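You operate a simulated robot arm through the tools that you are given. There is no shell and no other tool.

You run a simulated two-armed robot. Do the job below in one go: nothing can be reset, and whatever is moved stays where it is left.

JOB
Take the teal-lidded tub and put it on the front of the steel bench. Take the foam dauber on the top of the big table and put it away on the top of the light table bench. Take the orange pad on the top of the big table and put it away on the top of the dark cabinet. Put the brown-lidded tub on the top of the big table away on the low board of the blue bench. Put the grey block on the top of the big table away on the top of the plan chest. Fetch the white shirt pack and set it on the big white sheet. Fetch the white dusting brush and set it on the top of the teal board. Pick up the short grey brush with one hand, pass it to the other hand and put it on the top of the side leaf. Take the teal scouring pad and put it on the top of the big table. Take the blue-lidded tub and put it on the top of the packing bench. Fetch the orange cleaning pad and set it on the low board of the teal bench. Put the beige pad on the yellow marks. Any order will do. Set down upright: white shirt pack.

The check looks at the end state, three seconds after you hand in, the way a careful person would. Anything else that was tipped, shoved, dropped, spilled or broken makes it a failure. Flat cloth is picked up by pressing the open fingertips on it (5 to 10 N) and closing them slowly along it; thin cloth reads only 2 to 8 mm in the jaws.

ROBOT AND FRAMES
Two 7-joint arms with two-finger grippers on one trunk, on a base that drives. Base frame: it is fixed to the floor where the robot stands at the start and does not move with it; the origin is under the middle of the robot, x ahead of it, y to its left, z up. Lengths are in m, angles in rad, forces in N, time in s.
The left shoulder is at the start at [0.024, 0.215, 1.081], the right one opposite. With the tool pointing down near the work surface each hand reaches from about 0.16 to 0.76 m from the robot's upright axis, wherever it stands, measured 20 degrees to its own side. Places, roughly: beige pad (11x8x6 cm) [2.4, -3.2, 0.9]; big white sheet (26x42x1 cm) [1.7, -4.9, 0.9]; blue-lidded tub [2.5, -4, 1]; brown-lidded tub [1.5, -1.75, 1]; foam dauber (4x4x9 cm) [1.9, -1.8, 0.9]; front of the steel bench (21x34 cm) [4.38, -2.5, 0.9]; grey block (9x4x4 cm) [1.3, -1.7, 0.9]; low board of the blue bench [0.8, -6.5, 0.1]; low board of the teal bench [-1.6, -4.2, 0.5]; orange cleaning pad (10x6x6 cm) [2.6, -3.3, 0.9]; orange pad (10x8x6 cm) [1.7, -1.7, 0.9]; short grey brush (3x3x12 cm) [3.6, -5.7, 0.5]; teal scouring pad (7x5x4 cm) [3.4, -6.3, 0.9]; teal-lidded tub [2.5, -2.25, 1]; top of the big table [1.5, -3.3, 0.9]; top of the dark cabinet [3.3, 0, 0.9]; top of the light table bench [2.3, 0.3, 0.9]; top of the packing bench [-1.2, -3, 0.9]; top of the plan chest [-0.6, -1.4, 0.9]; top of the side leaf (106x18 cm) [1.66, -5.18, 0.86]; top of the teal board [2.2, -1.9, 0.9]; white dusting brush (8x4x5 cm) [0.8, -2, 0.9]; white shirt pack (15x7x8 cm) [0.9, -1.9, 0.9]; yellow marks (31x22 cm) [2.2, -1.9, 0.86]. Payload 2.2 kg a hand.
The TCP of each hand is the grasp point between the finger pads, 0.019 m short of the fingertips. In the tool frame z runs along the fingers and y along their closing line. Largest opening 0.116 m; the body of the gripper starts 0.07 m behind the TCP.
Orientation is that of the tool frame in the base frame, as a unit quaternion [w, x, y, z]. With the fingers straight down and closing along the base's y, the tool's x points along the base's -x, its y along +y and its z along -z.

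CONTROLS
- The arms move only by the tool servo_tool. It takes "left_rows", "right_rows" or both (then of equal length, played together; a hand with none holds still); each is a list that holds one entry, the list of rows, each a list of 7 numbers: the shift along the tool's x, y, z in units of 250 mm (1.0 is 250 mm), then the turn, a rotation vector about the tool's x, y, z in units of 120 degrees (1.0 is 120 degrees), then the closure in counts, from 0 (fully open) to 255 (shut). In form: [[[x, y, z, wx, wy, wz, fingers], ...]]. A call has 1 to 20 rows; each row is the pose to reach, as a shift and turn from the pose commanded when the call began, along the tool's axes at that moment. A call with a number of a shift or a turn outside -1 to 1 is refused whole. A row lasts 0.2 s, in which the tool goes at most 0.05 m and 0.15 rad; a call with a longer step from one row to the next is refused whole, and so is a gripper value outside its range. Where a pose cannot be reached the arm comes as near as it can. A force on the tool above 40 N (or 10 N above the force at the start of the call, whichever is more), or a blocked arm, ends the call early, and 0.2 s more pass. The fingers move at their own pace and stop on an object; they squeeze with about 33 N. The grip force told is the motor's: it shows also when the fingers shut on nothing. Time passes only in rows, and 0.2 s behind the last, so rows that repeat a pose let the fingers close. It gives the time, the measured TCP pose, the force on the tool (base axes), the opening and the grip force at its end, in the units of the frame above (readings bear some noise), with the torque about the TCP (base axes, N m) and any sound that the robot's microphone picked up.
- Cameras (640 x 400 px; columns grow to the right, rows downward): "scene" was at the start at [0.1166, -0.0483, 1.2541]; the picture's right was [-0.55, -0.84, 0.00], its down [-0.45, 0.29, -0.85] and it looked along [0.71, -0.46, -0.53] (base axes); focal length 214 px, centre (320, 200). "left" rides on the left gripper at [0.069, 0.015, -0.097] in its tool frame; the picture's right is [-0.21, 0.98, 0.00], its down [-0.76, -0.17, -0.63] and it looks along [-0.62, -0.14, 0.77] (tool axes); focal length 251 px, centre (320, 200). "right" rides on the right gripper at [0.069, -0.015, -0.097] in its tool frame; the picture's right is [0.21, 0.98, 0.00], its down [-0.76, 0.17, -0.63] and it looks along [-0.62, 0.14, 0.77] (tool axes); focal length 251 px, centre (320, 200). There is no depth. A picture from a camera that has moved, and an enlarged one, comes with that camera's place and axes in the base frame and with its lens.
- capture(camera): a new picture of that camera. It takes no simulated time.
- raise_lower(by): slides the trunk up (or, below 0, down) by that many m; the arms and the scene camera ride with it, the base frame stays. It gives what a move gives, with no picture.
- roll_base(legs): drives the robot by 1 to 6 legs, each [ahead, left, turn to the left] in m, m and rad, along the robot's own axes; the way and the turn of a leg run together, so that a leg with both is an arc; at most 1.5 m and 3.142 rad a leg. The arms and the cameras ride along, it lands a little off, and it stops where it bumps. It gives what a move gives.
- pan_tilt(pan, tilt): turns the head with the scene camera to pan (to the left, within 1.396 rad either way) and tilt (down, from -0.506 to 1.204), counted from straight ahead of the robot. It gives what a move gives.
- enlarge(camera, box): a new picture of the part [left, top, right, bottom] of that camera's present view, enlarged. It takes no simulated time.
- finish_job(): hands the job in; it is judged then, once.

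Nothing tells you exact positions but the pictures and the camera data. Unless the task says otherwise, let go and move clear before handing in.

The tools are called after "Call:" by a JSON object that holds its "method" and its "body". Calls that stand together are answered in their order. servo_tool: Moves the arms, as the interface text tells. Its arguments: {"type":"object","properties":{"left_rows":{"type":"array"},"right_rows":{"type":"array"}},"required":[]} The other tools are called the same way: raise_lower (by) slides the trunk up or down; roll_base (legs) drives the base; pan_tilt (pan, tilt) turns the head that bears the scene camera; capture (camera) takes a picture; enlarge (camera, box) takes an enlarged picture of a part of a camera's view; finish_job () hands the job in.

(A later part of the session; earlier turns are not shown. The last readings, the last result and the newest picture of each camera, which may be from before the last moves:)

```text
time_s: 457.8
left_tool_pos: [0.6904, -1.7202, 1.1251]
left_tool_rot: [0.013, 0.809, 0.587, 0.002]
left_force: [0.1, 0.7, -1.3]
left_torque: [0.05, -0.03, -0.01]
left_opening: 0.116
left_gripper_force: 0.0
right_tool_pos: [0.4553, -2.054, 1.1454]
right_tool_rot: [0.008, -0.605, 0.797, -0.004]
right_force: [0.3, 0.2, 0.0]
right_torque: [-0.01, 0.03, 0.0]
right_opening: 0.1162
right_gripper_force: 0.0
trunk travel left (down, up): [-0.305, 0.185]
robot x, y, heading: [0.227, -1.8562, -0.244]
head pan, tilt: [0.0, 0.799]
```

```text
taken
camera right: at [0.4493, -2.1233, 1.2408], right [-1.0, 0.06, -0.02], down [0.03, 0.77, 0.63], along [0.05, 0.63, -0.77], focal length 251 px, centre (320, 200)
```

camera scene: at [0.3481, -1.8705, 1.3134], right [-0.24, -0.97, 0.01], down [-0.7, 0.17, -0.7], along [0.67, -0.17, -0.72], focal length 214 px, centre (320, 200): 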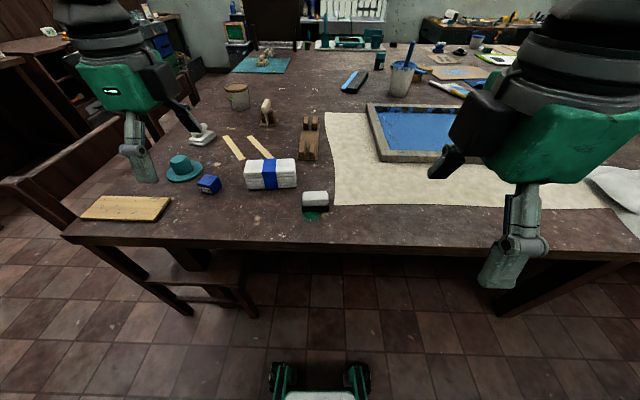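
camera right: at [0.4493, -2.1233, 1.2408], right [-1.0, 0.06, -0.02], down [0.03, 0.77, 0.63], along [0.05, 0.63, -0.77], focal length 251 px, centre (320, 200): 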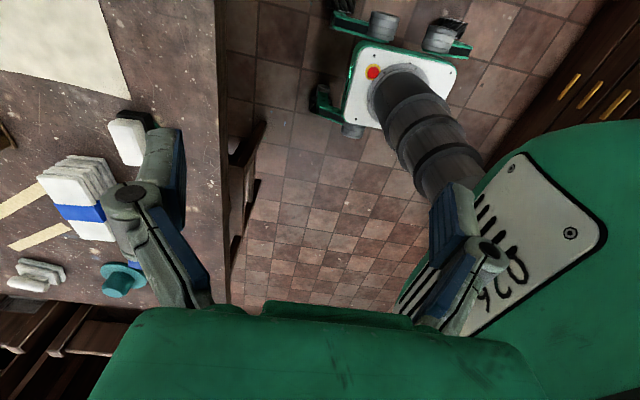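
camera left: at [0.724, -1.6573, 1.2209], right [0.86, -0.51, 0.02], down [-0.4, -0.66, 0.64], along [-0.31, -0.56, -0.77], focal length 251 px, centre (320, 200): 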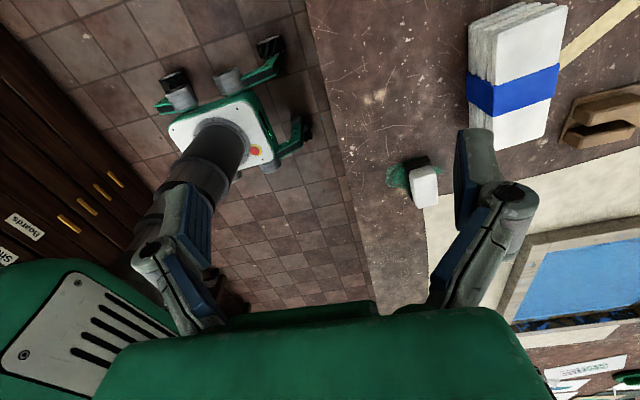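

Shirt pack centre ≈(0.87,-1.843); brush ≈(0.745,-1.958). Moving the left hand over the shirt pack (aligning yaw) and the right hand toward the brush, then let it settle.

Call:
{"method": "servo_tool", "body": {"left_rows": [[[-0.04, 0.14, 0, 0.005, 0.003, -0.03, 0], [-0.08, 0.28, 0, 0.01, 0.005, -0.06, 0], [-0.12, 0.42, 0, 0.01, 0.005, -0.086, 0], [-0.16, 0.56, 0, 0.01, 0.005, -0.086, 0], [-0.2, 0.7, 0, 0.01, 0.005, -0.086, 0], [-0.244, 0.836, 0, 0.01, 0.005, -0.086, 0], [-0.244, 0.836, 0, 0.01, 0.005, -0.086, 0], [-0.244, 0.836, 0, 0.01, 0.005, -0.086, 0], [-0.244, 0.836, 0, 0.01, 0.005, -0.086, 0], [-0.244, 0.836, 0, 0.01, 0.005, -0.086, 0], [-0.244, 0.836, 0, 0.01, 0.005, -0.086, 0], [-0.244, 0.836, 0, 0.01, 0.005, -0.086, 0], [-0.244, 0.836, 0, 0.01, 0.005, -0.086, 0], [-0.244, 0.836, 0, 0.01, 0.005, -0.086, 0]]], "right_rows": [[[-0.04, -0.1, 0, 0, 0, 0, 0], [-0.1, -0.2, 0, 0, 0, 0, 0], [-0.16, -0.3, 0, 0, 0, 0, 0], [-0.22, -0.4, 0, 0, 0, 0, 0], [-0.28, -0.5, 0, 0, 0, 0, 0], [-0.34, -0.6, 0, 0, 0, 0, 0], [-0.4, -0.7, 0, 0, 0, 0, 0], [-0.46, -0.8, 0, 0, 0, 0, 0], [-0.5, -0.8, 0, 0, 0, 0, 0], [-0.5, -0.8, 0, 0, 0, 0, 0], [-0.5, -0.8, 0, 0, 0, 0, 0], [-0.5, -0.8, 0, 0, 0, 0, 0], [-0.5, -0.8, 0, 0, 0, 0, 0], [-0.5, -0.8, 0, 0, 0, 0, 0]]]}}

Call:
{"method": "capture", "body": {"camera": "left"}}

Call:
{"method": "capture", "body": {"camera": "right"}}

Call:
{"method": "capture", "body": {"camera": "scene"}}

```text
time_s: 460.8
left_tool_pos: [0.868, -1.8512, 1.1312]
left_tool_rot: [0.0, 0.753, 0.657, 0.0]
left_force: [-0.2, 0.0, -0.3]
left_torque: [0.04, -0.01, 0.03]
left_opening: 0.116
left_gripper_force: 0.0
right_tool_pos: [0.6776, -1.9952, 1.1478]
right_tool_rot: [0.011, -0.604, 0.797, -0.003]
right_force: [0.5, -1.3, 0.3]
right_torque: [0.06, 0.01, -0.03]
right_opening: 0.116
right_gripper_force: 0.0
trunk travel left (down, up): [-0.305, 0.185]
robot x, y, heading: [0.2262, -1.858, -0.246]
head pan, tilt: [0.0, 0.799]
```

```text
taken
camera left: at [0.8922, -1.7839, 1.2273], right [0.94, -0.34, 0.0], down [-0.27, -0.73, 0.63], along [-0.22, -0.59, -0.78], focal length 251 px, centre (320, 200)
```

left: 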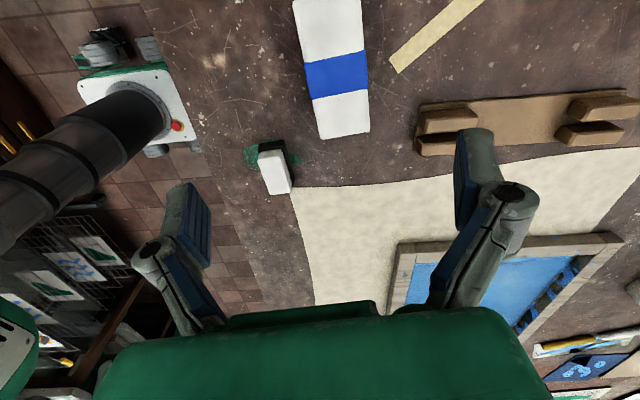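

```text
taken
camera right: at [0.6719, -2.0667, 1.2434], right [-1.0, 0.06, -0.02], down [0.03, 0.77, 0.64], along [0.05, 0.64, -0.77], focal length 251 px, centre (320, 200)
```

right: 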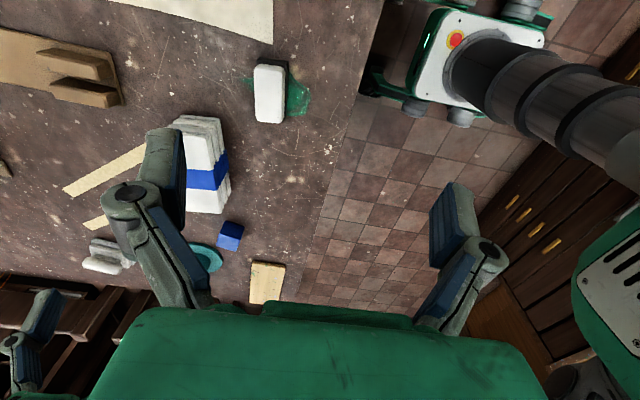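

```text
taken
camera scene: at [0.3418, -1.9075, 1.313], right [-0.24, -0.97, -0.02], down [-0.7, 0.19, -0.69], along [0.68, -0.16, -0.72], focal length 214 px, centre (320, 200)
```

scene: 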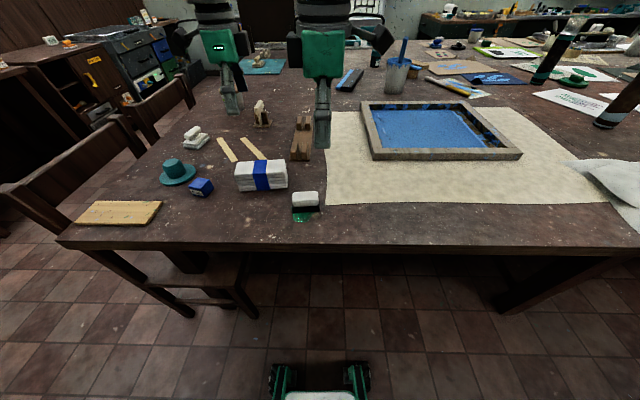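

The robot is still rocking from the sideways shift; waiting for it to settle.

Call:
{"method": "servo_tool", "body": {"left_rows": [[[0, 0, 0, 0, 0, 0, 0], [0, 0, 0, 0, 0, 0, 0], [0, 0, 0, 0, 0, 0, 0], [0, 0, 0, 0, 0, 0, 0], [0, 0, 0, 0, 0, 0, 0], [0, 0, 0, 0, 0, 0, 0], [0, 0, 0, 0, 0, 0, 0], [0, 0, 0, 0, 0, 0, 0], [0, 0, 0, 0, 0, 0, 0], [0, 0, 0, 0, 0, 0, 0], [0, 0, 0, 0, 0, 0, 0], [0, 0, 0, 0, 0, 0, 0], [0, 0, 0, 0, 0, 0, 0], [0, 0, 0, 0, 0, 0, 0], [0, 0, 0, 0, 0, 0, 0], [0, 0, 0, 0, 0, 0, 0], [0, 0, 0, 0, 0, 0, 0], [0, 0, 0, 0, 0, 0, 0], [0, 0, 0, 0, 0, 0, 0], [0, 0, 0, 0, 0, 0, 0]]]}}

Call:
{"method": "servo_tool", "body": {"left_rows": [[[0, 0, 0, 0, 0, 0, 0], [0, 0, 0, 0, 0, 0, 0], [0, 0, 0, 0, 0, 0, 0], [0, 0, 0, 0, 0, 0, 0], [0, 0, 0, 0, 0, 0, 0], [0, 0, 0, 0, 0, 0, 0], [0, 0, 0, 0, 0, 0, 0], [0, 0, 0, 0, 0, 0, 0], [0, 0, 0, 0, 0, 0, 0], [0, 0, 0, 0, 0, 0, 0], [0, 0, 0, 0, 0, 0, 0], [0, 0, 0, 0, 0, 0, 0], [0, 0, 0, 0, 0, 0, 0], [0, 0, 0, 0, 0, 0, 0], [0, 0, 0, 0, 0, 0, 0], [0, 0, 0, 0, 0, 0, 0], [0, 0, 0, 0, 0, 0, 0], [0, 0, 0, 0, 0, 0, 0], [0, 0, 0, 0, 0, 0, 0], [0, 0, 0, 0, 0, 0, 0]]]}}

Call:
{"method": "pan_tilt", "body": {"pan": 0.0, "tilt": 0.8}}

Call:
{"method": "pan_tilt", "body": {"pan": 0.0, "tilt": 0.8}}

Call:
{"method": "capture", "body": {"camera": "left"}}

Call:
{"method": "capture", "body": {"camera": "right"}}

```text
time_s: 465.2
left_tool_pos: [0.8649, -1.8435, 1.1334]
left_tool_rot: [0.004, 0.755, 0.656, -0.003]
left_force: [0.5, 1.5, 0.6]
left_torque: [-0.04, -0.01, 0.0]
left_opening: 0.1158
left_gripper_force: 0.1
right_tool_pos: [0.6751, -1.9868, 1.1511]
right_tool_rot: [0.008, -0.604, 0.797, -0.007]
right_force: [-0.2, 1.1, -0.6]
right_torque: [-0.07, 0.01, 0.04]
right_opening: 0.116
right_gripper_force: 0.0
trunk travel left (down, up): [-0.305, 0.185]
robot x, y, heading: [0.2262, -1.8592, -0.241]
head pan, tilt: [0.0, 0.799]
stopped in row 20 (left hand): the arm was blocked; the commanded pose is now the measured one
```

```text
time_s: 469.6
left_tool_pos: [0.8646, -1.8285, 1.1314]
left_tool_rot: [0.011, 0.754, 0.656, -0.009]
left_force: [-0.1, 2.1, -0.2]
left_torque: [-0.13, 0.07, -0.02]
left_opening: 0.1159
left_gripper_force: 0.1
right_tool_pos: [0.6745, -1.9719, 1.1531]
right_tool_rot: [0.002, -0.604, 0.797, -0.014]
right_force: [0.6, 1.4, -0.1]
right_torque: [-0.14, -0.01, 0.0]
right_opening: 0.116
right_gripper_force: 0.0
trunk travel left (down, up): [-0.305, 0.185]
robot x, y, heading: [0.2252, -1.8651, -0.244]
head pan, tilt: [0.0, 0.799]
stopped in row 20 (left hand): the arm was blocked; the commanded pose is now the measured one
```

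```text
time_s: 470.2
left_tool_pos: [0.8523, -1.8797, 1.1387]
left_tool_rot: [0.001, 0.756, 0.655, 0.008]
left_force: [-1.1, -1.4, 0.4]
left_torque: [0.14, -0.06, 0.0]
left_opening: 0.1156
left_gripper_force: 0.0
right_tool_pos: [0.662, -2.0234, 1.153]
right_tool_rot: [0.016, -0.6, 0.8, -0.002]
right_force: [-0.5, -1.5, 0.7]
right_torque: [0.2, -0.03, -0.01]
right_opening: 0.1158
right_gripper_force: 0.0
trunk travel left (down, up): [-0.305, 0.185]
robot x, y, heading: [0.2204, -1.8747, -0.245]
head pan, tilt: [0.0, 0.799]
```

```text
time_s: 470.8
left_tool_pos: [0.8595, -1.8484, 1.1329]
left_tool_rot: [0.007, 0.756, 0.655, -0.002]
left_force: [0.1, 0.3, 0.2]
left_torque: [0.02, 0.03, 0.01]
left_opening: 0.1163
left_gripper_force: 0.0
right_tool_pos: [0.6713, -1.99, 1.1529]
right_tool_rot: [0.007, -0.603, 0.798, -0.009]
right_force: [-0.6, 0.4, 0.0]
right_torque: [-0.05, -0.01, 0.0]
right_opening: 0.116
right_gripper_force: 0.0
trunk travel left (down, up): [-0.305, 0.185]
robot x, y, heading: [0.2257, -1.8652, -0.246]
head pan, tilt: [0.0, 0.799]
```

```text
taken
camera left: at [0.8843, -1.7798, 1.2284], right [0.94, -0.35, 0.01], down [-0.28, -0.72, 0.64], along [-0.22, -0.6, -0.77], focal length 251 px, centre (320, 200)
```

left: 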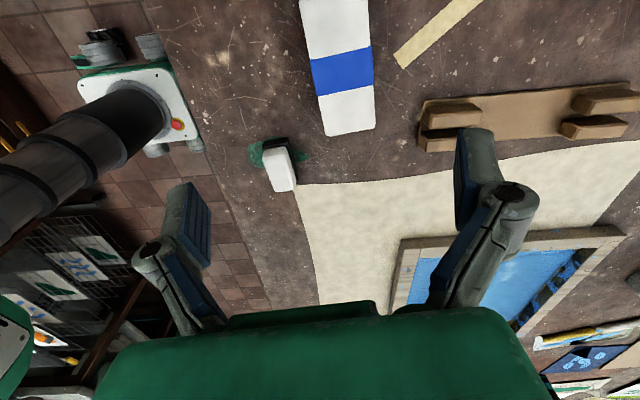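

```text
taken
camera right: at [0.665, -2.06, 1.2492], right [-1.0, 0.06, -0.02], down [0.03, 0.78, 0.63], along [0.06, 0.63, -0.78], focal length 251 px, centre (320, 200)
```

right: 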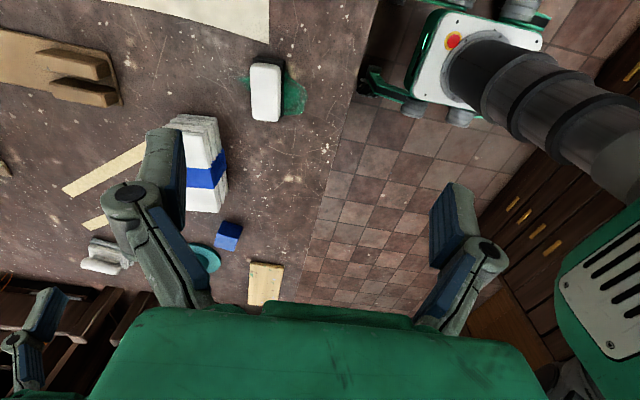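

Holding with the servo seems to feed the rocking; I'll wait passively instead.

Call:
{"method": "pan_tilt", "body": {"pan": 0.0, "tilt": 0.8}}

Call:
{"method": "pan_tilt", "body": {"pan": 0.0, "tilt": 0.8}}

Call:
{"method": "pan_tilt", "body": {"pan": 0.0, "tilt": 0.8}}

Call:
{"method": "pan_tilt", "body": {"pan": 0.0, "tilt": 0.8}}

Call:
{"method": "pan_tilt", "body": {"pan": 0.0, "tilt": 0.8}}

Call:
{"method": "pan_tilt", "body": {"pan": 0.0, "tilt": 0.8}}

Call:
{"method": "pan_tilt", "body": {"pan": 0.0, "tilt": 0.8}}

Call:
{"method": "pan_tilt", "body": {"pan": 0.0, "tilt": 0.8}}

```text
time_s: 471.4
left_tool_pos: [0.8689, -1.8173, 1.1305]
left_tool_rot: [0.012, 0.753, 0.657, -0.011]
left_force: [1.0, 2.9, 0.0]
left_torque: [-0.17, 0.04, 0.02]
left_opening: 0.1159
left_gripper_force: 0.1
right_tool_pos: [0.6776, -1.9625, 1.1517]
right_tool_rot: [-0.001, -0.604, 0.797, -0.016]
right_force: [-1.1, 1.9, 0.6]
right_torque: [-0.1, -0.03, 0.04]
right_opening: 0.1161
right_gripper_force: 0.1
trunk travel left (down, up): [-0.305, 0.185]
robot x, y, heading: [0.2276, -1.8611, -0.243]
head pan, tilt: [0.0, 0.799]
```

```text
time_s: 472.0
left_tool_pos: [0.854, -1.8741, 1.1356]
left_tool_rot: [0.001, 0.756, 0.654, 0.006]
left_force: [-0.5, -1.6, -0.4]
left_torque: [0.15, -0.05, 0.0]
left_opening: 0.1161
left_gripper_force: 0.0
right_tool_pos: [0.6644, -2.0177, 1.1528]
right_tool_rot: [0.014, -0.6, 0.8, -0.003]
right_force: [0.4, -0.7, 1.1]
right_torque: [0.08, -0.01, 0.0]
right_opening: 0.1162
right_gripper_force: 0.1
trunk travel left (down, up): [-0.305, 0.185]
robot x, y, heading: [0.227, -1.8741, -0.24]
head pan, tilt: [0.0, 0.799]
```

```text
time_s: 472.6
left_tool_pos: [0.8564, -1.8623, 1.135]
left_tool_rot: [0.004, 0.756, 0.654, 0.002]
left_force: [0.5, 0.2, -0.4]
left_torque: [0.02, 0.02, 0.0]
left_opening: 0.1158
left_gripper_force: 0.0
right_tool_pos: [0.6674, -2.005, 1.1522]
right_tool_rot: [0.011, -0.601, 0.799, -0.006]
right_force: [0.0, -1.5, 0.5]
right_torque: [0.05, -0.04, 0.01]
right_opening: 0.116
right_gripper_force: 0.0
trunk travel left (down, up): [-0.305, 0.185]
robot x, y, heading: [0.2234, -1.8672, -0.247]
head pan, tilt: [0.0, 0.799]
```

```text
time_s: 473.2
left_tool_pos: [0.869, -1.8116, 1.1307]
left_tool_rot: [0.014, 0.754, 0.657, -0.013]
left_force: [0.4, 2.2, -0.1]
left_torque: [-0.07, 0.01, 0.01]
left_opening: 0.1162
left_gripper_force: 0.0
right_tool_pos: [0.68, -1.9558, 1.1523]
right_tool_rot: [-0.003, -0.603, 0.798, -0.017]
right_force: [0.8, 0.2, 0.0]
right_torque: [-0.09, 0.05, 0.0]
right_opening: 0.1159
right_gripper_force: 0.0
trunk travel left (down, up): [-0.305, 0.185]
robot x, y, heading: [0.2288, -1.8632, -0.247]
head pan, tilt: [0.0, 0.799]
```

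```text
time_s: 473.8
left_tool_pos: [0.8562, -1.8627, 1.135]
left_tool_rot: [0.003, 0.756, 0.654, 0.002]
left_force: [0.1, -0.3, -0.2]
left_torque: [0.05, 0.03, -0.04]
left_opening: 0.116
left_gripper_force: 0.1
right_tool_pos: [0.6669, -2.007, 1.1534]
right_tool_rot: [0.012, -0.601, 0.799, -0.004]
right_force: [-0.1, -0.6, 0.7]
right_torque: [0.09, -0.01, 0.03]
right_opening: 0.1158
right_gripper_force: 0.0
trunk travel left (down, up): [-0.305, 0.185]
robot x, y, heading: [0.2266, -1.8684, -0.246]
head pan, tilt: [0.0, 0.799]
```

```text
time_s: 474.4
left_tool_pos: [0.8528, -1.8759, 1.1358]
left_tool_rot: [0.002, 0.757, 0.653, 0.007]
left_force: [-1.0, -1.7, -1.4]
left_torque: [0.14, -0.08, -0.02]
left_opening: 0.116
left_gripper_force: 0.1
right_tool_pos: [0.6649, -2.0183, 1.153]
right_tool_rot: [0.015, -0.601, 0.799, -0.003]
right_force: [0.3, -2.1, -0.7]
right_torque: [0.16, -0.01, 0.0]
right_opening: 0.116
right_gripper_force: 0.0
trunk travel left (down, up): [-0.305, 0.185]
robot x, y, heading: [0.22, -1.8706, -0.245]
head pan, tilt: [0.0, 0.799]
```

```text
time_s: 475.0
left_tool_pos: [0.8698, -1.8117, 1.1295]
left_tool_rot: [0.014, 0.754, 0.656, -0.013]
left_force: [0.3, 2.3, 0.3]
left_torque: [-0.26, 0.08, 0.01]
left_opening: 0.1159
left_gripper_force: 0.2
right_tool_pos: [0.6795, -1.9552, 1.1514]
right_tool_rot: [-0.003, -0.604, 0.797, -0.017]
right_force: [-1.0, 2.1, -1.1]
right_torque: [-0.22, -0.02, 0.03]
right_opening: 0.1161
right_gripper_force: 0.0
trunk travel left (down, up): [-0.305, 0.185]
robot x, y, heading: [0.2277, -1.8571, -0.241]
head pan, tilt: [0.0, 0.799]
```

```text
time_s: 475.6
left_tool_pos: [0.8611, -1.8472, 1.1331]
left_tool_rot: [0.006, 0.755, 0.656, -0.002]
left_force: [-0.8, 0.2, 0.1]
left_torque: [-0.04, 0.04, 0.01]
left_opening: 0.1158
left_gripper_force: 0.0
right_tool_pos: [0.6716, -1.9904, 1.152]
right_tool_rot: [0.009, -0.602, 0.798, -0.009]
right_force: [0.0, 0.0, 0.0]
right_torque: [-0.04, -0.01, -0.01]
right_opening: 0.116
right_gripper_force: 0.1
trunk travel left (down, up): [-0.305, 0.185]
robot x, y, heading: [0.2264, -1.8666, -0.252]
head pan, tilt: [0.0, 0.799]
```

It's a sustained rocking; last time a tiny straight drive damped it. Doing that again.

Call:
{"method": "roll_base", "body": {"legs": [[-0.03, 0, 0]]}}

Call:
{"method": "pan_tilt", "body": {"pan": 0.0, "tilt": 0.8}}

Call:
{"method": "pan_tilt", "body": {"pan": 0.0, "tilt": 0.8}}

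Call:
{"method": "pan_tilt", "body": {"pan": 0.0, "tilt": 0.8}}

Call:
{"method": "pan_tilt", "body": {"pan": 0.0, "tilt": 0.8}}

Call:
{"method": "pan_tilt", "body": {"pan": 0.0, "tilt": 0.8}}

Call:
{"method": "pan_tilt", "body": {"pan": 0.0, "tilt": 0.8}}

```text
time_s: 476.4
left_tool_pos: [0.8337, -1.8539, 1.1303]
left_tool_rot: [0.001, 0.756, 0.654, 0.0]
left_force: [0.1, -0.7, -1.6]
left_torque: [0.03, 0.0, 0.01]
left_opening: 0.1158
left_gripper_force: 0.1
right_tool_pos: [0.6426, -1.9986, 1.1495]
right_tool_rot: [0.009, -0.602, 0.798, -0.004]
right_force: [0.0, -0.7, -0.7]
right_torque: [0.07, 0.0, 0.02]
right_opening: 0.1158
right_gripper_force: 0.0
trunk travel left (down, up): [-0.305, 0.185]
robot x, y, heading: [0.1962, -1.8609, -0.242]
head pan, tilt: [0.0, 0.799]
```

```text
time_s: 477.0
left_tool_pos: [0.8214, -1.8653, 1.1357]
left_tool_rot: [0.004, 0.757, 0.653, 0.004]
left_force: [-0.1, -1.5, 0.2]
left_torque: [0.12, -0.07, 0.0]
left_opening: 0.1155
left_gripper_force: 0.0
right_tool_pos: [0.6328, -2.0083, 1.1538]
right_tool_rot: [0.013, -0.6, 0.8, -0.005]
right_force: [0.7, -1.8, 1.8]
right_torque: [0.15, 0.02, -0.02]
right_opening: 0.1161
right_gripper_force: 0.1
trunk travel left (down, up): [-0.305, 0.185]
robot x, y, heading: [0.1972, -1.8731, -0.247]
head pan, tilt: [0.0, 0.799]
```

```text
time_s: 477.6
left_tool_pos: [0.8414, -1.7898, 1.1278]
left_tool_rot: [0.019, 0.754, 0.656, -0.019]
left_force: [2.5, 1.3, 1.1]
left_torque: [-0.13, 0.15, -0.01]
left_opening: 0.116
left_gripper_force: 0.0
right_tool_pos: [0.6493, -1.9334, 1.1515]
right_tool_rot: [-0.007, -0.602, 0.798, -0.022]
right_force: [-0.2, 1.7, -0.8]
right_torque: [-0.13, -0.03, 0.0]
right_opening: 0.1159
right_gripper_force: 0.1
trunk travel left (down, up): [-0.305, 0.185]
robot x, y, heading: [0.1954, -1.8513, -0.242]
head pan, tilt: [0.0, 0.799]
```

```text
time_s: 478.2
left_tool_pos: [0.8324, -1.8206, 1.1318]
left_tool_rot: [0.012, 0.755, 0.656, -0.009]
left_force: [0.1, 0.6, -0.9]
left_torque: [0.0, -0.01, 0.01]
left_opening: 0.116
left_gripper_force: 0.1
right_tool_pos: [0.6413, -1.9641, 1.1539]
right_tool_rot: [0.002, -0.602, 0.798, -0.015]
right_force: [-0.1, 0.4, 0.0]
right_torque: [-0.01, 0.0, -0.04]
right_opening: 0.1159
right_gripper_force: 0.1
trunk travel left (down, up): [-0.305, 0.185]
robot x, y, heading: [0.1938, -1.8608, -0.245]
head pan, tilt: [0.0, 0.799]
```

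```text
time_s: 478.8
left_tool_pos: [0.8179, -1.8725, 1.1395]
left_tool_rot: [0.003, 0.757, 0.653, 0.007]
left_force: [-1.2, -2.1, 0.1]
left_torque: [0.18, -0.07, 0.0]
left_opening: 0.1162
left_gripper_force: 0.1
right_tool_pos: [0.6303, -2.0157, 1.1553]
right_tool_rot: [0.015, -0.601, 0.799, -0.004]
right_force: [-0.5, -2.3, 0.1]
right_torque: [0.16, -0.01, 0.01]
right_opening: 0.1161
right_gripper_force: 0.1
trunk travel left (down, up): [-0.305, 0.185]
robot x, y, heading: [0.1908, -1.869, -0.249]
head pan, tilt: [0.0, 0.799]
```

```text
time_s: 479.4
left_tool_pos: [0.837, -1.8003, 1.127]
left_tool_rot: [0.017, 0.756, 0.654, -0.016]
left_force: [-1.3, 0.3, -0.2]
left_torque: [-0.04, 0.0, 0.0]
left_opening: 0.116
left_gripper_force: 0.1
right_tool_pos: [0.6465, -1.9426, 1.1512]
right_tool_rot: [-0.006, -0.602, 0.798, -0.02]
right_force: [0.6, 0.2, -1.4]
right_torque: [0.0, 0.0, 0.02]
right_opening: 0.1159
right_gripper_force: 0.0
trunk travel left (down, up): [-0.305, 0.185]
robot x, y, heading: [0.1928, -1.8535, -0.25]
head pan, tilt: [0.0, 0.799]
```

```text
time_s: 480.0
left_tool_pos: [0.8357, -1.807, 1.1304]
left_tool_rot: [0.016, 0.754, 0.656, -0.012]
left_force: [-0.1, 0.9, -0.2]
left_torque: [-0.07, 0.02, 0.01]
left_opening: 0.1158
left_gripper_force: 0.1
right_tool_pos: [0.644, -1.9505, 1.1536]
right_tool_rot: [-0.002, -0.603, 0.798, -0.019]
right_force: [-1.1, 1.5, -0.4]
right_torque: [-0.12, -0.02, 0.0]
right_opening: 0.1159
right_gripper_force: 0.0
trunk travel left (down, up): [-0.305, 0.185]
robot x, y, heading: [0.1969, -1.859, -0.243]
head pan, tilt: [0.0, 0.799]
```

Not damping. I'll lower the trunk by 10 cm (hands remain clear above the table) to make the robot steadier.

Call:
{"method": "raise_lower", "body": {"by": -0.1}}

Call:
{"method": "pan_tilt", "body": {"pan": 0.0, "tilt": 0.8}}

Call:
{"method": "pan_tilt", "body": {"pan": 0.0, "tilt": 0.8}}

Call:
{"method": "pan_tilt", "body": {"pan": 0.0, "tilt": 0.8}}

Call:
{"method": "pan_tilt", "body": {"pan": 0.0, "tilt": 0.8}}

Call:
{"method": "pan_tilt", "body": {"pan": 0.0, "tilt": 0.8}}

Call:
{"method": "pan_tilt", "body": {"pan": 0.0, "tilt": 0.8}}

```text
time_s: 481.3
left_tool_pos: [0.8198, -1.8575, 1.0386]
left_tool_rot: [0.007, 0.757, 0.653, 0.004]
left_force: [0.1, -1.4, 0.0]
left_torque: [0.15, -0.08, -0.01]
left_opening: 0.1159
left_gripper_force: 0.1
right_tool_pos: [0.6317, -2.0008, 1.0574]
right_tool_rot: [0.013, -0.601, 0.799, -0.008]
right_force: [0.4, -1.6, 0.9]
right_torque: [0.14, 0.01, 0.0]
right_opening: 0.116
right_gripper_force: 0.1
trunk travel left (down, up): [-0.205, 0.285]
robot x, y, heading: [0.1912, -1.8709, -0.244]
head pan, tilt: [0.0, 0.799]
```

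```text
time_s: 481.9
left_tool_pos: [0.8392, -1.7915, 1.0262]
left_tool_rot: [0.019, 0.754, 0.657, -0.019]
left_force: [1.1, 2.5, 1.2]
left_torque: [-0.23, 0.12, 0.06]
left_opening: 0.1158
left_gripper_force: 0.1
right_tool_pos: [0.6475, -1.9328, 1.052]
right_tool_rot: [-0.007, -0.603, 0.797, -0.023]
right_force: [0.8, 2.5, -0.4]
right_torque: [-0.24, 0.02, -0.02]
right_opening: 0.116
right_gripper_force: 0.0
trunk travel left (down, up): [-0.205, 0.285]
robot x, y, heading: [0.1981, -1.8536, -0.244]
head pan, tilt: [0.0, 0.799]
```

```text
time_s: 482.5
left_tool_pos: [0.8339, -1.8154, 1.0305]
left_tool_rot: [0.014, 0.755, 0.656, -0.01]
left_force: [0.1, 0.5, -1.0]
left_torque: [-0.02, 0.03, -0.02]
left_opening: 0.1161
left_gripper_force: 0.1
right_tool_pos: [0.6418, -1.9585, 1.0529]
right_tool_rot: [0.0, -0.603, 0.798, -0.018]
right_force: [-0.3, 0.5, -0.3]
right_torque: [-0.05, 0.05, -0.02]
right_opening: 0.116
right_gripper_force: 0.0
trunk travel left (down, up): [-0.205, 0.285]
robot x, y, heading: [0.1949, -1.8602, -0.245]
head pan, tilt: [0.0, 0.799]
```

```text
time_s: 483.1
left_tool_pos: [0.8188, -1.8696, 1.0385]
left_tool_rot: [0.002, 0.758, 0.653, 0.007]
left_force: [-0.1, -1.3, -0.3]
left_torque: [0.18, -0.06, 0.0]
left_opening: 0.1162
left_gripper_force: 0.0
right_tool_pos: [0.6291, -2.0128, 1.0547]
right_tool_rot: [0.016, -0.6, 0.8, -0.004]
right_force: [-0.1, -1.7, 0.9]
right_torque: [0.14, 0.04, -0.05]
right_opening: 0.1159
right_gripper_force: 0.1
trunk travel left (down, up): [-0.205, 0.285]
robot x, y, heading: [0.1922, -1.8711, -0.244]
head pan, tilt: [0.0, 0.799]
```

```text
time_s: 483.7
left_tool_pos: [0.829, -1.8244, 1.0317]
left_tool_rot: [0.012, 0.756, 0.654, -0.008]
left_force: [0.7, 0.1, 0.5]
left_torque: [-0.01, 0.0, 0.03]
left_opening: 0.1158
left_gripper_force: 0.0
right_tool_pos: [0.6401, -1.9658, 1.0537]
right_tool_rot: [0.002, -0.602, 0.799, -0.015]
right_force: [0.6, 0.7, -0.8]
right_torque: [-0.04, -0.02, -0.01]
right_opening: 0.1158
right_gripper_force: 0.1
trunk travel left (down, up): [-0.205, 0.285]
robot x, y, heading: [0.1929, -1.8618, -0.242]
head pan, tilt: [0.0, 0.799]
```

```text
time_s: 484.3
left_tool_pos: [0.8389, -1.7877, 1.0275]
left_tool_rot: [0.02, 0.753, 0.657, -0.019]
left_force: [1.0, 2.1, 0.2]
left_torque: [-0.21, 0.06, 0.0]
left_opening: 0.1164
left_gripper_force: 0.1
right_tool_pos: [0.6472, -1.9321, 1.054]
right_tool_rot: [-0.008, -0.605, 0.796, -0.024]
right_force: [0.0, 2.1, -1.8]
right_torque: [-0.21, -0.01, 0.01]
right_opening: 0.1163
right_gripper_force: 0.1
trunk travel left (down, up): [-0.205, 0.285]
robot x, y, heading: [0.1965, -1.8533, -0.244]
head pan, tilt: [0.0, 0.799]
```

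```text
time_s: 484.9
left_tool_pos: [0.8246, -1.8494, 1.0358]
left_tool_rot: [0.007, 0.757, 0.654, 0.001]
left_force: [-0.4, -1.6, -0.7]
left_torque: [0.11, -0.02, -0.01]
left_opening: 0.1159
left_gripper_force: 0.1
right_tool_pos: [0.6339, -1.9917, 1.0538]
right_tool_rot: [0.009, -0.601, 0.799, -0.009]
right_force: [0.5, -2.1, 0.3]
right_torque: [0.13, 0.02, -0.05]
right_opening: 0.1158
right_gripper_force: 0.1
trunk travel left (down, up): [-0.205, 0.285]
robot x, y, heading: [0.1953, -1.8621, -0.245]
head pan, tilt: [0.0, 0.799]
```

The rocking persists; a longer straight move should realign the wheels. Back 0.15 and forward 0.15.

Call:
{"method": "roll_base", "body": {"legs": [[-0.15, 0, 0], [0.18, 0, 0]]}}

Call:
{"method": "pan_tilt", "body": {"pan": 0.0, "tilt": 0.8}}

Call:
{"method": "pan_tilt", "body": {"pan": 0.0, "tilt": 0.8}}

Call:
{"method": "pan_tilt", "body": {"pan": 0.0, "tilt": 0.8}}

Call:
{"method": "pan_tilt", "body": {"pan": 0.0, "tilt": 0.8}}

Call:
{"method": "pan_tilt", "body": {"pan": 0.0, "tilt": 0.8}}

```text
time_s: 487.4
left_tool_pos: [0.8507, -1.8636, 1.0358]
left_tool_rot: [0.003, 0.757, 0.653, 0.003]
left_force: [0.3, -2.4, 0.0]
left_torque: [0.22, -0.03, -0.01]
left_opening: 0.1162
left_gripper_force: 0.1
right_tool_pos: [0.6643, -2.0072, 1.0536]
right_tool_rot: [0.012, -0.602, 0.799, -0.006]
right_force: [0.4, -2.2, -0.1]
right_torque: [0.16, 0.04, 0.01]
right_opening: 0.1161
right_gripper_force: 0.0
trunk travel left (down, up): [-0.205, 0.285]
robot x, y, heading: [0.2248, -1.875, -0.239]
head pan, tilt: [0.0, 0.799]
```

```text
time_s: 488.0
left_tool_pos: [0.8496, -1.8614, 1.0367]
left_tool_rot: [0.007, 0.759, 0.652, -0.002]
left_force: [-0.7, -1.9, -0.3]
left_torque: [0.18, -0.03, -0.03]
left_opening: 0.116
left_gripper_force: 0.1
right_tool_pos: [0.6615, -2.0045, 1.0569]
right_tool_rot: [0.008, -0.601, 0.799, -0.01]
right_force: [-0.3, -1.5, 0.2]
right_torque: [0.11, 0.0, 0.03]
right_opening: 0.1161
right_gripper_force: 0.2
trunk travel left (down, up): [-0.205, 0.285]
robot x, y, heading: [0.2195, -1.8829, -0.244]
head pan, tilt: [0.0, 0.799]
```

```text
time_s: 488.6
left_tool_pos: [0.8633, -1.7994, 1.0282]
left_tool_rot: [0.021, 0.755, 0.655, -0.019]
left_force: [-0.3, 2.2, -0.7]
left_torque: [-0.21, 0.03, 0.03]
left_opening: 0.1159
left_gripper_force: 0.1
right_tool_pos: [0.6745, -1.9434, 1.0549]
right_tool_rot: [-0.008, -0.605, 0.796, -0.025]
right_force: [-0.4, 2.2, -0.6]
right_torque: [-0.17, -0.04, -0.01]
right_opening: 0.116
right_gripper_force: 0.0
trunk travel left (down, up): [-0.205, 0.285]
robot x, y, heading: [0.2246, -1.8682, -0.248]
head pan, tilt: [0.0, 0.799]
```

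```text
time_s: 489.2
left_tool_pos: [0.8599, -1.8188, 1.0305]
left_tool_rot: [0.017, 0.755, 0.655, -0.013]
left_force: [0.0, 1.5, -0.1]
left_torque: [-0.09, 0.02, 0.02]
left_opening: 0.1158
left_gripper_force: 0.1
right_tool_pos: [0.6695, -1.9617, 1.0548]
right_tool_rot: [-0.002, -0.602, 0.798, -0.021]
right_force: [0.5, 0.4, 0.0]
right_torque: [-0.08, -0.01, -0.01]
right_opening: 0.1158
right_gripper_force: 0.1
trunk travel left (down, up): [-0.205, 0.285]
robot x, y, heading: [0.2253, -1.8721, -0.238]
head pan, tilt: [0.0, 0.799]
```

```text
time_s: 489.8
left_tool_pos: [0.846, -1.8705, 1.0382]
left_tool_rot: [0.006, 0.758, 0.652, 0.003]
left_force: [-0.7, -2.3, 0.5]
left_torque: [0.16, -0.02, -0.01]
left_opening: 0.1161
left_gripper_force: 0.0
right_tool_pos: [0.6581, -2.0125, 1.0564]
right_tool_rot: [0.013, -0.6, 0.8, -0.009]
right_force: [0.0, -1.5, 0.7]
right_torque: [0.13, -0.02, -0.01]
right_opening: 0.1164
right_gripper_force: 0.0
trunk travel left (down, up): [-0.205, 0.285]
robot x, y, heading: [0.2218, -1.8821, -0.238]
head pan, tilt: [0.0, 0.799]
```

```text
time_s: 490.4
left_tool_pos: [0.8559, -1.833, 1.0335]
left_tool_rot: [0.014, 0.756, 0.654, -0.008]
left_force: [0.3, 0.1, -0.6]
left_torque: [0.04, -0.01, 0.04]
left_opening: 0.116
left_gripper_force: 0.1
right_tool_pos: [0.6659, -1.9774, 1.0552]
right_tool_rot: [0.001, -0.601, 0.799, -0.016]
right_force: [-0.7, 0.1, -0.4]
right_torque: [0.02, 0.0, 0.0]
right_opening: 0.116
right_gripper_force: 0.1
trunk travel left (down, up): [-0.205, 0.285]
robot x, y, heading: [0.2231, -1.8747, -0.241]
head pan, tilt: [0.0, 0.799]
```

Still rocking. Try a small turn and back, which usually leaves it calm.

Call:
{"method": "roll_base", "body": {"legs": [[0, 0, 0.25], [0, 0, -0.25]]}}

Call:
{"method": "pan_tilt", "body": {"pan": 0.0, "tilt": 0.8}}

Call:
{"method": "pan_tilt", "body": {"pan": 0.0, "tilt": 0.8}}

Call:
{"method": "pan_tilt", "body": {"pan": 0.0, "tilt": 0.8}}

Call:
{"method": "pan_tilt", "body": {"pan": 0.0, "tilt": 0.8}}

```text
time_s: 492.5
left_tool_pos: [0.8597, -1.8248, 1.0304]
left_tool_rot: [0.016, 0.758, 0.652, -0.011]
left_force: [0.0, 1.0, -0.8]
left_torque: [-0.04, 0.02, 0.01]
left_opening: 0.1158
left_gripper_force: 0.1
right_tool_pos: [0.6686, -1.9675, 1.0551]
right_tool_rot: [-0.002, -0.6, 0.8, -0.021]
right_force: [1.2, 0.3, -0.3]
right_torque: [-0.06, 0.01, 0.02]
right_opening: 0.1161
right_gripper_force: 0.1
trunk travel left (down, up): [-0.205, 0.285]
robot x, y, heading: [0.2242, -1.8756, -0.249]
head pan, tilt: [0.0, 0.799]
```

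```text
time_s: 493.1
left_tool_pos: [0.8482, -1.8559, 1.0378]
left_tool_rot: [0.011, 0.759, 0.651, -0.001]
left_force: [-1.1, -1.3, -0.5]
left_torque: [0.14, -0.05, 0.02]
left_opening: 0.1161
left_gripper_force: 0.1
right_tool_pos: [0.6583, -1.997, 1.0577]
right_tool_rot: [0.007, -0.599, 0.801, -0.014]
right_force: [0.0, -1.0, 0.8]
right_torque: [0.11, 0.04, -0.02]
right_opening: 0.1159
right_gripper_force: 0.0
trunk travel left (down, up): [-0.205, 0.285]
robot x, y, heading: [0.2199, -1.8821, -0.251]
head pan, tilt: [0.0, 0.799]
```

```text
time_s: 493.7
left_tool_pos: [0.8577, -1.8145, 1.0315]
left_tool_rot: [0.021, 0.756, 0.654, -0.015]
left_force: [0.6, 1.0, 0.0]
left_torque: [-0.02, -0.01, 0.02]
left_opening: 0.1159
left_gripper_force: 0.1
right_tool_pos: [0.6683, -1.9549, 1.0568]
right_tool_rot: [-0.004, -0.601, 0.799, -0.024]
right_force: [-0.1, -0.2, -0.5]
right_torque: [0.02, -0.04, 0.0]
right_opening: 0.116
right_gripper_force: 0.0
trunk travel left (down, up): [-0.205, 0.285]
robot x, y, heading: [0.2221, -1.8717, -0.25]
head pan, tilt: [0.0, 0.799]
```

```text
time_s: 494.3
left_tool_pos: [0.8648, -1.7851, 1.0272]
left_tool_rot: [0.025, 0.755, 0.655, -0.023]
left_force: [0.1, 1.5, 1.0]
left_torque: [-0.17, 0.08, -0.03]
left_opening: 0.1162
left_gripper_force: 0.1
right_tool_pos: [0.6732, -1.927, 1.0553]
right_tool_rot: [-0.012, -0.603, 0.797, -0.031]
right_force: [-0.3, 2.0, -1.0]
right_torque: [-0.14, -0.01, 0.02]
right_opening: 0.1158
right_gripper_force: 0.1
trunk travel left (down, up): [-0.205, 0.285]
robot x, y, heading: [0.2209, -1.8651, -0.244]
head pan, tilt: [0.0, 0.799]
```

```text
time_s: 494.9
left_tool_pos: [0.8535, -1.8368, 1.0346]
left_tool_rot: [0.015, 0.759, 0.651, -0.008]
left_force: [-0.7, -1.2, 0.4]
left_torque: [0.13, -0.04, -0.04]
left_opening: 0.1159
left_gripper_force: 0.1
right_tool_pos: [0.661, -1.9776, 1.057]
right_tool_rot: [0.003, -0.6, 0.8, -0.018]
right_force: [0.6, -0.3, 0.8]
right_torque: [0.14, 0.01, 0.0]
right_opening: 0.1158
right_gripper_force: 0.0
trunk travel left (down, up): [-0.205, 0.285]
robot x, y, heading: [0.2212, -1.877, -0.245]
head pan, tilt: [0.0, 0.799]
```

Both hands being to the left seems to unbalance the narrow base. I'll swing the right hand out to the right as a counterweight and see.

Call:
{"method": "servo_tool", "body": {"right_rows": [[[0.1, 0.1, -0.1, 0, 0, 0, 0], [0.2, 0.2, -0.1, 0, 0, 0, 0], [0.3, 0.3, -0.1, 0, 0, 0, 0], [0.4, 0.4, -0.1, 0, 0, 0, 0], [0.5, 0.4, -0.1, 0, 0, 0, 0], [0.6, 0.4, -0.1, 0, 0, 0, 0], [0.7, 0.4, -0.1, 0, 0, 0, 0], [0.8, 0.4, -0.1, 0, 0, 0, 0], [0.9, 0.4, -0.1, 0, 0, 0, 0], [1.0, 0.4, -0.1, 0, 0, 0, 0]]]}}

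Call:
{"method": "pan_tilt", "body": {"pan": 0.0, "tilt": 0.8}}

Call:
{"method": "pan_tilt", "body": {"pan": 0.0, "tilt": 0.8}}

Call:
{"method": "pan_tilt", "body": {"pan": 0.0, "tilt": 0.8}}

Call:
{"method": "pan_tilt", "body": {"pan": 0.0, "tilt": 0.8}}

Call:
{"method": "pan_tilt", "body": {"pan": 0.0, "tilt": 0.8}}

Call:
{"method": "pan_tilt", "body": {"pan": 0.0, "tilt": 0.8}}

```text
time_s: 497.1
left_tool_pos: [0.8539, -1.8315, 1.0349]
left_tool_rot: [0.016, 0.758, 0.652, -0.009]
left_force: [-0.2, -1.2, 0.9]
left_torque: [0.05, 0.04, -0.02]
left_opening: 0.116
left_gripper_force: 0.1
right_tool_pos: [0.4973, -2.1826, 1.0847]
right_tool_rot: [0.001, -0.6, 0.8, -0.019]
right_force: [-0.4, -0.6, 0.0]
right_torque: [0.06, -0.02, -0.02]
right_opening: 0.1159
right_gripper_force: 0.0
trunk travel left (down, up): [-0.205, 0.285]
robot x, y, heading: [0.2222, -1.8753, -0.242]
head pan, tilt: [0.0, 0.799]
```

```text
time_s: 497.7
left_tool_pos: [0.8661, -1.7853, 1.027]
left_tool_rot: [0.027, 0.755, 0.655, -0.025]
left_force: [0.3, 1.4, -0.4]
left_torque: [-0.14, 0.01, -0.01]
left_opening: 0.1161
left_gripper_force: 0.1
right_tool_pos: [0.5087, -2.1362, 1.0921]
right_tool_rot: [-0.014, -0.602, 0.798, -0.033]
right_force: [0.3, 1.4, 0.6]
right_torque: [-0.14, 0.01, -0.04]
right_opening: 0.1159
right_gripper_force: 0.0
trunk travel left (down, up): [-0.205, 0.285]
robot x, y, heading: [0.2277, -1.8655, -0.247]
head pan, tilt: [0.0, 0.799]
```

```text
time_s: 498.3
left_tool_pos: [0.8573, -1.8205, 1.0331]
left_tool_rot: [0.019, 0.757, 0.653, -0.013]
left_force: [-0.6, 0.4, -0.3]
left_torque: [-0.01, 0.02, -0.02]
left_opening: 0.1161
left_gripper_force: 0.0
right_tool_pos: [0.5001, -2.1717, 1.0873]
right_tool_rot: [-0.002, -0.601, 0.799, -0.023]
right_force: [-0.5, 0.5, -0.4]
right_torque: [0.0, 0.0, -0.01]
right_opening: 0.1159
right_gripper_force: 0.1
trunk travel left (down, up): [-0.205, 0.285]
robot x, y, heading: [0.2223, -1.8725, -0.249]
head pan, tilt: [0.0, 0.799]
```

```text
time_s: 498.9
left_tool_pos: [0.8478, -1.8549, 1.0375]
left_tool_rot: [0.012, 0.759, 0.651, -0.003]
left_force: [0.5, -1.4, 0.2]
left_torque: [0.15, -0.05, -0.02]
left_opening: 0.1159
left_gripper_force: 0.1
right_tool_pos: [0.4911, -2.2045, 1.0804]
right_tool_rot: [0.008, -0.599, 0.8, -0.014]
right_force: [0.8, -1.3, 0.0]
right_torque: [0.1, 0.01, 0.04]
right_opening: 0.116
right_gripper_force: 0.0
trunk travel left (down, up): [-0.205, 0.285]
robot x, y, heading: [0.2232, -1.8762, -0.248]
head pan, tilt: [0.0, 0.799]
```

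```text
time_s: 499.5
left_tool_pos: [0.8619, -1.8043, 1.0295]
left_tool_rot: [0.023, 0.756, 0.654, -0.019]
left_force: [-0.2, 1.2, 0.5]
left_torque: [-0.06, 0.02, -0.06]
left_opening: 0.1162
left_gripper_force: 0.0
right_tool_pos: [0.5042, -2.1546, 1.0896]
right_tool_rot: [-0.008, -0.602, 0.798, -0.026]
right_force: [-0.2, 0.2, 0.8]
right_torque: [-0.04, 0.01, 0.01]
right_opening: 0.1164
right_gripper_force: 0.1
trunk travel left (down, up): [-0.205, 0.285]
robot x, y, heading: [0.2232, -1.867, -0.247]
head pan, tilt: [0.0, 0.799]
```

```text
time_s: 500.1
left_tool_pos: [0.8652, -1.7892, 1.0278]
left_tool_rot: [0.025, 0.755, 0.654, -0.024]
left_force: [1.5, 2.3, 0.7]
left_torque: [-0.13, 0.04, -0.04]
left_opening: 0.1159
left_gripper_force: 0.2
right_tool_pos: [0.5076, -2.1422, 1.0915]
right_tool_rot: [-0.012, -0.602, 0.798, -0.031]
right_force: [0.8, 0.8, -0.1]
right_torque: [-0.09, 0.03, -0.03]
right_opening: 0.116
right_gripper_force: 0.0
trunk travel left (down, up): [-0.205, 0.285]
robot x, y, heading: [0.2208, -1.8673, -0.246]
head pan, tilt: [0.0, 0.799]
```

```text
time_s: 500.7
left_tool_pos: [0.8501, -1.8472, 1.0366]
left_tool_rot: [0.013, 0.759, 0.651, -0.004]
left_force: [-0.1, -1.7, -0.9]
left_torque: [0.12, -0.03, 0.0]
left_opening: 0.1159
left_gripper_force: 0.0
right_tool_pos: [0.4922, -2.1985, 1.0823]
right_tool_rot: [0.007, -0.6, 0.799, -0.015]
right_force: [0.1, -1.1, -0.4]
right_torque: [0.09, 0.0, -0.04]
right_opening: 0.1157
right_gripper_force: 0.1
trunk travel left (down, up): [-0.205, 0.285]
robot x, y, heading: [0.2214, -1.8798, -0.25]
head pan, tilt: [0.0, 0.799]
```

I'll damp the rocking by bracing: lower the right hand's closed fingertips gently onto the bare table strip.

Call:
{"method": "servo_tool", "body": {"right_rows": [[[-0.1, -0.1, 0, 0, 0, 0, 120], [-0.22, -0.2, 0, 0, 0, 0, 255], [-0.34, -0.3, 0, 0, 0, 0, 255], [-0.46, -0.4, 0, 0, 0, 0, 255], [-0.58, -0.5, 0, 0, 0, 0, 255], [-0.67, -0.6, 0.1, 0, 0, 0, 255], [-0.67, -0.6, 0.24, 0, 0, 0, 255], [-0.67, -0.6, 0.38, 0, 0, 0, 255], [-0.67, -0.6, 0.52, 0, 0, 0, 255], [-0.67, -0.6, 0.6, 0, 0, 0, 255]]]}}

Call:
{"method": "capture", "body": {"camera": "scene"}}

```text
time_s: 502.9
left_tool_pos: [0.8583, -1.816, 1.0329]
left_tool_rot: [0.021, 0.757, 0.653, -0.015]
left_force: [0.3, -0.1, 0.1]
left_torque: [-0.03, 0.01, -0.01]
left_opening: 0.1159
left_gripper_force: 0.0
right_tool_pos: [0.6942, -2.0568, 0.9374]
right_tool_rot: [-0.003, -0.601, 0.799, -0.024]
right_force: [-0.1, -0.3, 0.4]
right_torque: [0.01, -0.02, 0.02]
right_opening: 0.0
right_gripper_force: 28.5
trunk travel left (down, up): [-0.205, 0.285]
robot x, y, heading: [0.2226, -1.875, -0.245]
head pan, tilt: [0.0, 0.799]
```

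```text
taken
camera scene: at [0.3474, -1.8824, 1.213], right [-0.24, -0.97, 0.02], down [-0.7, 0.16, -0.69], along [0.67, -0.18, -0.72], focal length 214 px, centre (320, 200)
```

scene: 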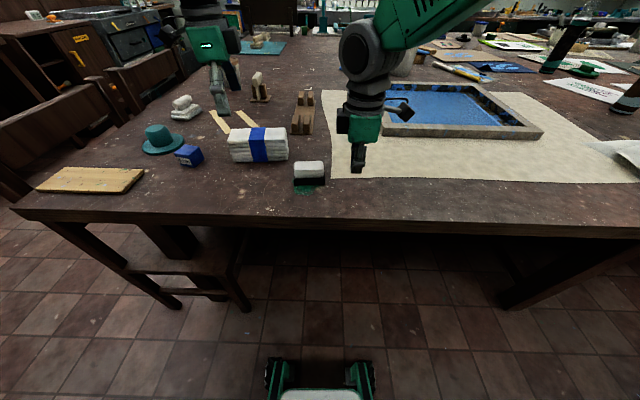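

The landing point is bare table. Descend to a light press and hold.

Call:
{"method": "servo_tool", "body": {"right_rows": [[[0, 0, 0.08, 0, 0, 0, 255], [0, 0, 0.16, 0, 0, 0, 255], [0, 0, 0.22, 0, 0, 0, 255], [0, 0, 0.24, 0, 0, 0, 255], [0, 0, 0.25, 0, 0, 0, 255], [0, 0, 0.255, 0, 0, 0, 255]]]}}

Call:
{"method": "pan_tilt", "body": {"pan": 0.0, "tilt": 0.8}}

Call:
{"method": "pan_tilt", "body": {"pan": 0.0, "tilt": 0.8}}

Call:
{"method": "pan_tilt", "body": {"pan": 0.0, "tilt": 0.8}}

Call:
{"method": "pan_tilt", "body": {"pan": 0.0, "tilt": 0.8}}

```text
time_s: 504.2
left_tool_pos: [0.858, -1.8122, 1.0309]
left_tool_rot: [0.022, 0.757, 0.652, -0.016]
left_force: [0.6, 1.6, 0.2]
left_torque: [-0.1, 0.06, -0.01]
left_opening: 0.1161
left_gripper_force: 0.0
right_tool_pos: [0.6969, -2.0578, 0.8799]
right_tool_rot: [-0.002, -0.6, 0.799, -0.03]
right_force: [-3.1, -7.4, 17.9]
right_torque: [-0.36, 0.19, 0.07]
right_opening: 0.0001
right_gripper_force: 28.4
trunk travel left (down, up): [-0.205, 0.285]
robot x, y, heading: [0.2239, -1.8763, -0.251]
head pan, tilt: [0.0, 0.799]
stopped in row 6 (right hand): the force on the tool passed its limit at 46 N (the readings are from after the stop); the commanded pose is now the measured one
```

```text
time_s: 504.9
left_tool_pos: [0.8502, -1.8374, 1.0378]
left_tool_rot: [0.019, 0.758, 0.652, -0.008]
left_force: [0.0, -0.9, -0.5]
left_torque: [0.06, -0.02, -0.02]
left_opening: 0.1158
left_gripper_force: 0.0
right_tool_pos: [0.6916, -2.0804, 0.8788]
right_tool_rot: [0.006, -0.598, 0.801, -0.025]
right_force: [-4.0, -8.3, 12.7]
right_torque: [0.08, 0.06, 0.02]
right_opening: 0.0001
right_gripper_force: 28.3
trunk travel left (down, up): [-0.205, 0.285]
robot x, y, heading: [0.2219, -1.8836, -0.252]
head pan, tilt: [0.0, 0.799]
```

```text
time_s: 505.4
left_tool_pos: [0.8533, -1.8258, 1.0334]
left_tool_rot: [0.021, 0.757, 0.652, -0.012]
left_force: [-1.0, 0.4, -0.4]
left_torque: [0.07, -0.01, 0.0]
left_opening: 0.116
left_gripper_force: 0.1
right_tool_pos: [0.6942, -2.0666, 0.8797]
right_tool_rot: [0.002, -0.599, 0.8, -0.026]
right_force: [1.6, 3.0, 2.4]
right_torque: [-0.21, 0.13, -0.02]
right_opening: 0.0
right_gripper_force: 28.1
trunk travel left (down, up): [-0.205, 0.285]
robot x, y, heading: [0.2238, -1.8775, -0.248]
head pan, tilt: [0.0, 0.799]
```

```text
time_s: 506.1
left_tool_pos: [0.8546, -1.8207, 1.0341]
left_tool_rot: [0.022, 0.758, 0.652, -0.013]
left_force: [0.0, 0.1, -1.2]
left_torque: [-0.02, 0.0, 0.0]
left_opening: 0.1159
left_gripper_force: 0.0
right_tool_pos: [0.6945, -2.0655, 0.878]
right_tool_rot: [-0.001, -0.6, 0.8, -0.029]
right_force: [-1.5, -4.6, 9.1]
right_torque: [-0.03, 0.04, 0.05]
right_opening: 0.0002
right_gripper_force: 28.1
trunk travel left (down, up): [-0.205, 0.285]
robot x, y, heading: [0.2244, -1.8766, -0.25]
head pan, tilt: [0.0, 0.799]
```

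```text
time_s: 506.6
left_tool_pos: [0.8544, -1.8223, 1.0346]
left_tool_rot: [0.021, 0.758, 0.652, -0.013]
left_force: [0.7, -0.4, 0.0]
left_torque: [0.01, 0.03, -0.03]
left_opening: 0.116
left_gripper_force: 0.0
right_tool_pos: [0.6957, -2.0651, 0.8797]
right_tool_rot: [0.001, -0.6, 0.8, -0.027]
right_force: [2.4, 2.4, 6.7]
right_torque: [0.17, -0.02, -0.07]
right_opening: 0.0001
right_gripper_force: 28.4
trunk travel left (down, up): [-0.205, 0.285]
robot x, y, heading: [0.2236, -1.8764, -0.244]
head pan, tilt: [0.0, 0.799]
```

Bracing killed the rocking. Keeping the right hand braced, I'll now check the left hand's view of the shirt pack.

Call:
{"method": "capture", "body": {"camera": "left"}}

Call:
{"method": "capture", "body": {"camera": "scene"}}

```text
taken
camera left: at [0.8786, -1.7516, 1.1268], right [0.93, -0.36, 0.02], down [-0.28, -0.69, 0.67], along [-0.22, -0.63, -0.75], focal length 251 px, centre (320, 200)
```

left: 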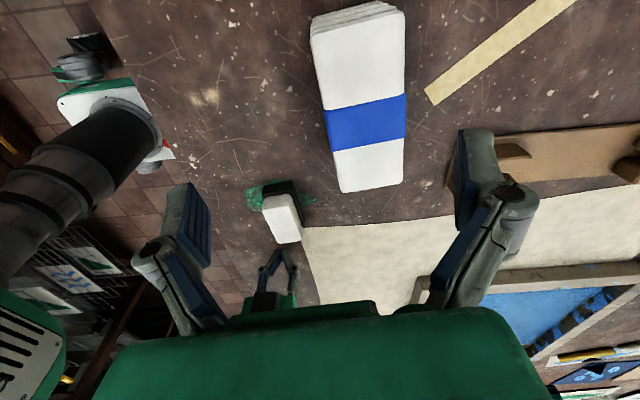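

```text
taken
camera scene: at [0.3407, -1.9044, 1.2134], right [-0.25, -0.97, 0.0], down [-0.7, 0.18, -0.69], along [0.67, -0.17, -0.72], focal length 214 px, centre (320, 200)
```

scene: 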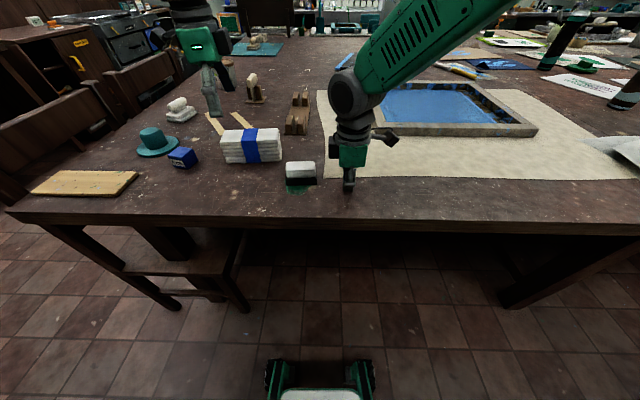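

Pack centre ≈(0.885,-1.846), aligned. Level, shift and lower around it.

Call:
{"method": "servo_tool", "body": {"left_rows": [[[-0.025, 0.045, 0, 0.003, 0.01, 0, 0], [-0.05, 0.09, 0, 0.006, 0.02, 0, 0], [-0.075, 0.135, 0.06, 0.007, 0.022, 0, 0], [-0.075, 0.135, 0.16, 0.007, 0.022, 0, 0], [-0.075, 0.135, 0.26, 0.007, 0.022, 0, 0], [-0.075, 0.135, 0.26, 0.007, 0.022, 0, 0]]]}}

Call:
{"method": "capture", "body": {"camera": "left"}}

```text
time_s: 508.1
left_tool_pos: [0.8859, -1.8499, 0.9709]
left_tool_rot: [0.0, 0.758, 0.652, 0.0]
left_force: [0.0, -0.5, 0.2]
left_torque: [0.0, 0.04, -0.01]
left_opening: 0.1157
left_gripper_force: 0.1
right_tool_pos: [0.6945, -2.0652, 0.8802]
right_tool_rot: [0.001, -0.6, 0.8, -0.027]
right_force: [-0.7, 2.1, 7.4]
right_torque: [0.15, 0.06, 0.02]
right_opening: 0.0
right_gripper_force: 28.2
trunk travel left (down, up): [-0.205, 0.285]
robot x, y, heading: [0.2206, -1.8781, -0.251]
head pan, tilt: [0.0, 0.799]
```

```text
taken
camera left: at [0.9109, -1.7844, 1.0663], right [0.93, -0.36, 0.0], down [-0.28, -0.72, 0.63], along [-0.23, -0.59, -0.77], focal length 251 px, centre (320, 200)
```

left: 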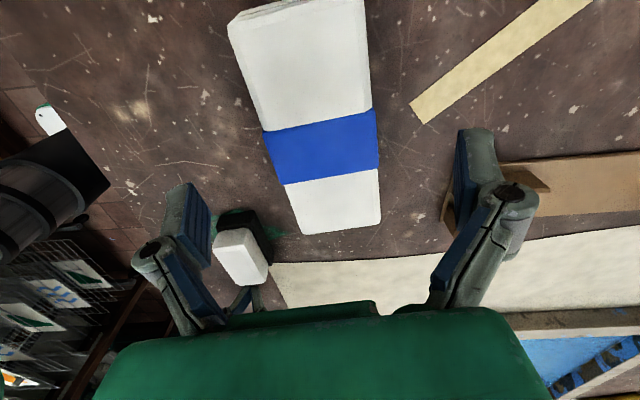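

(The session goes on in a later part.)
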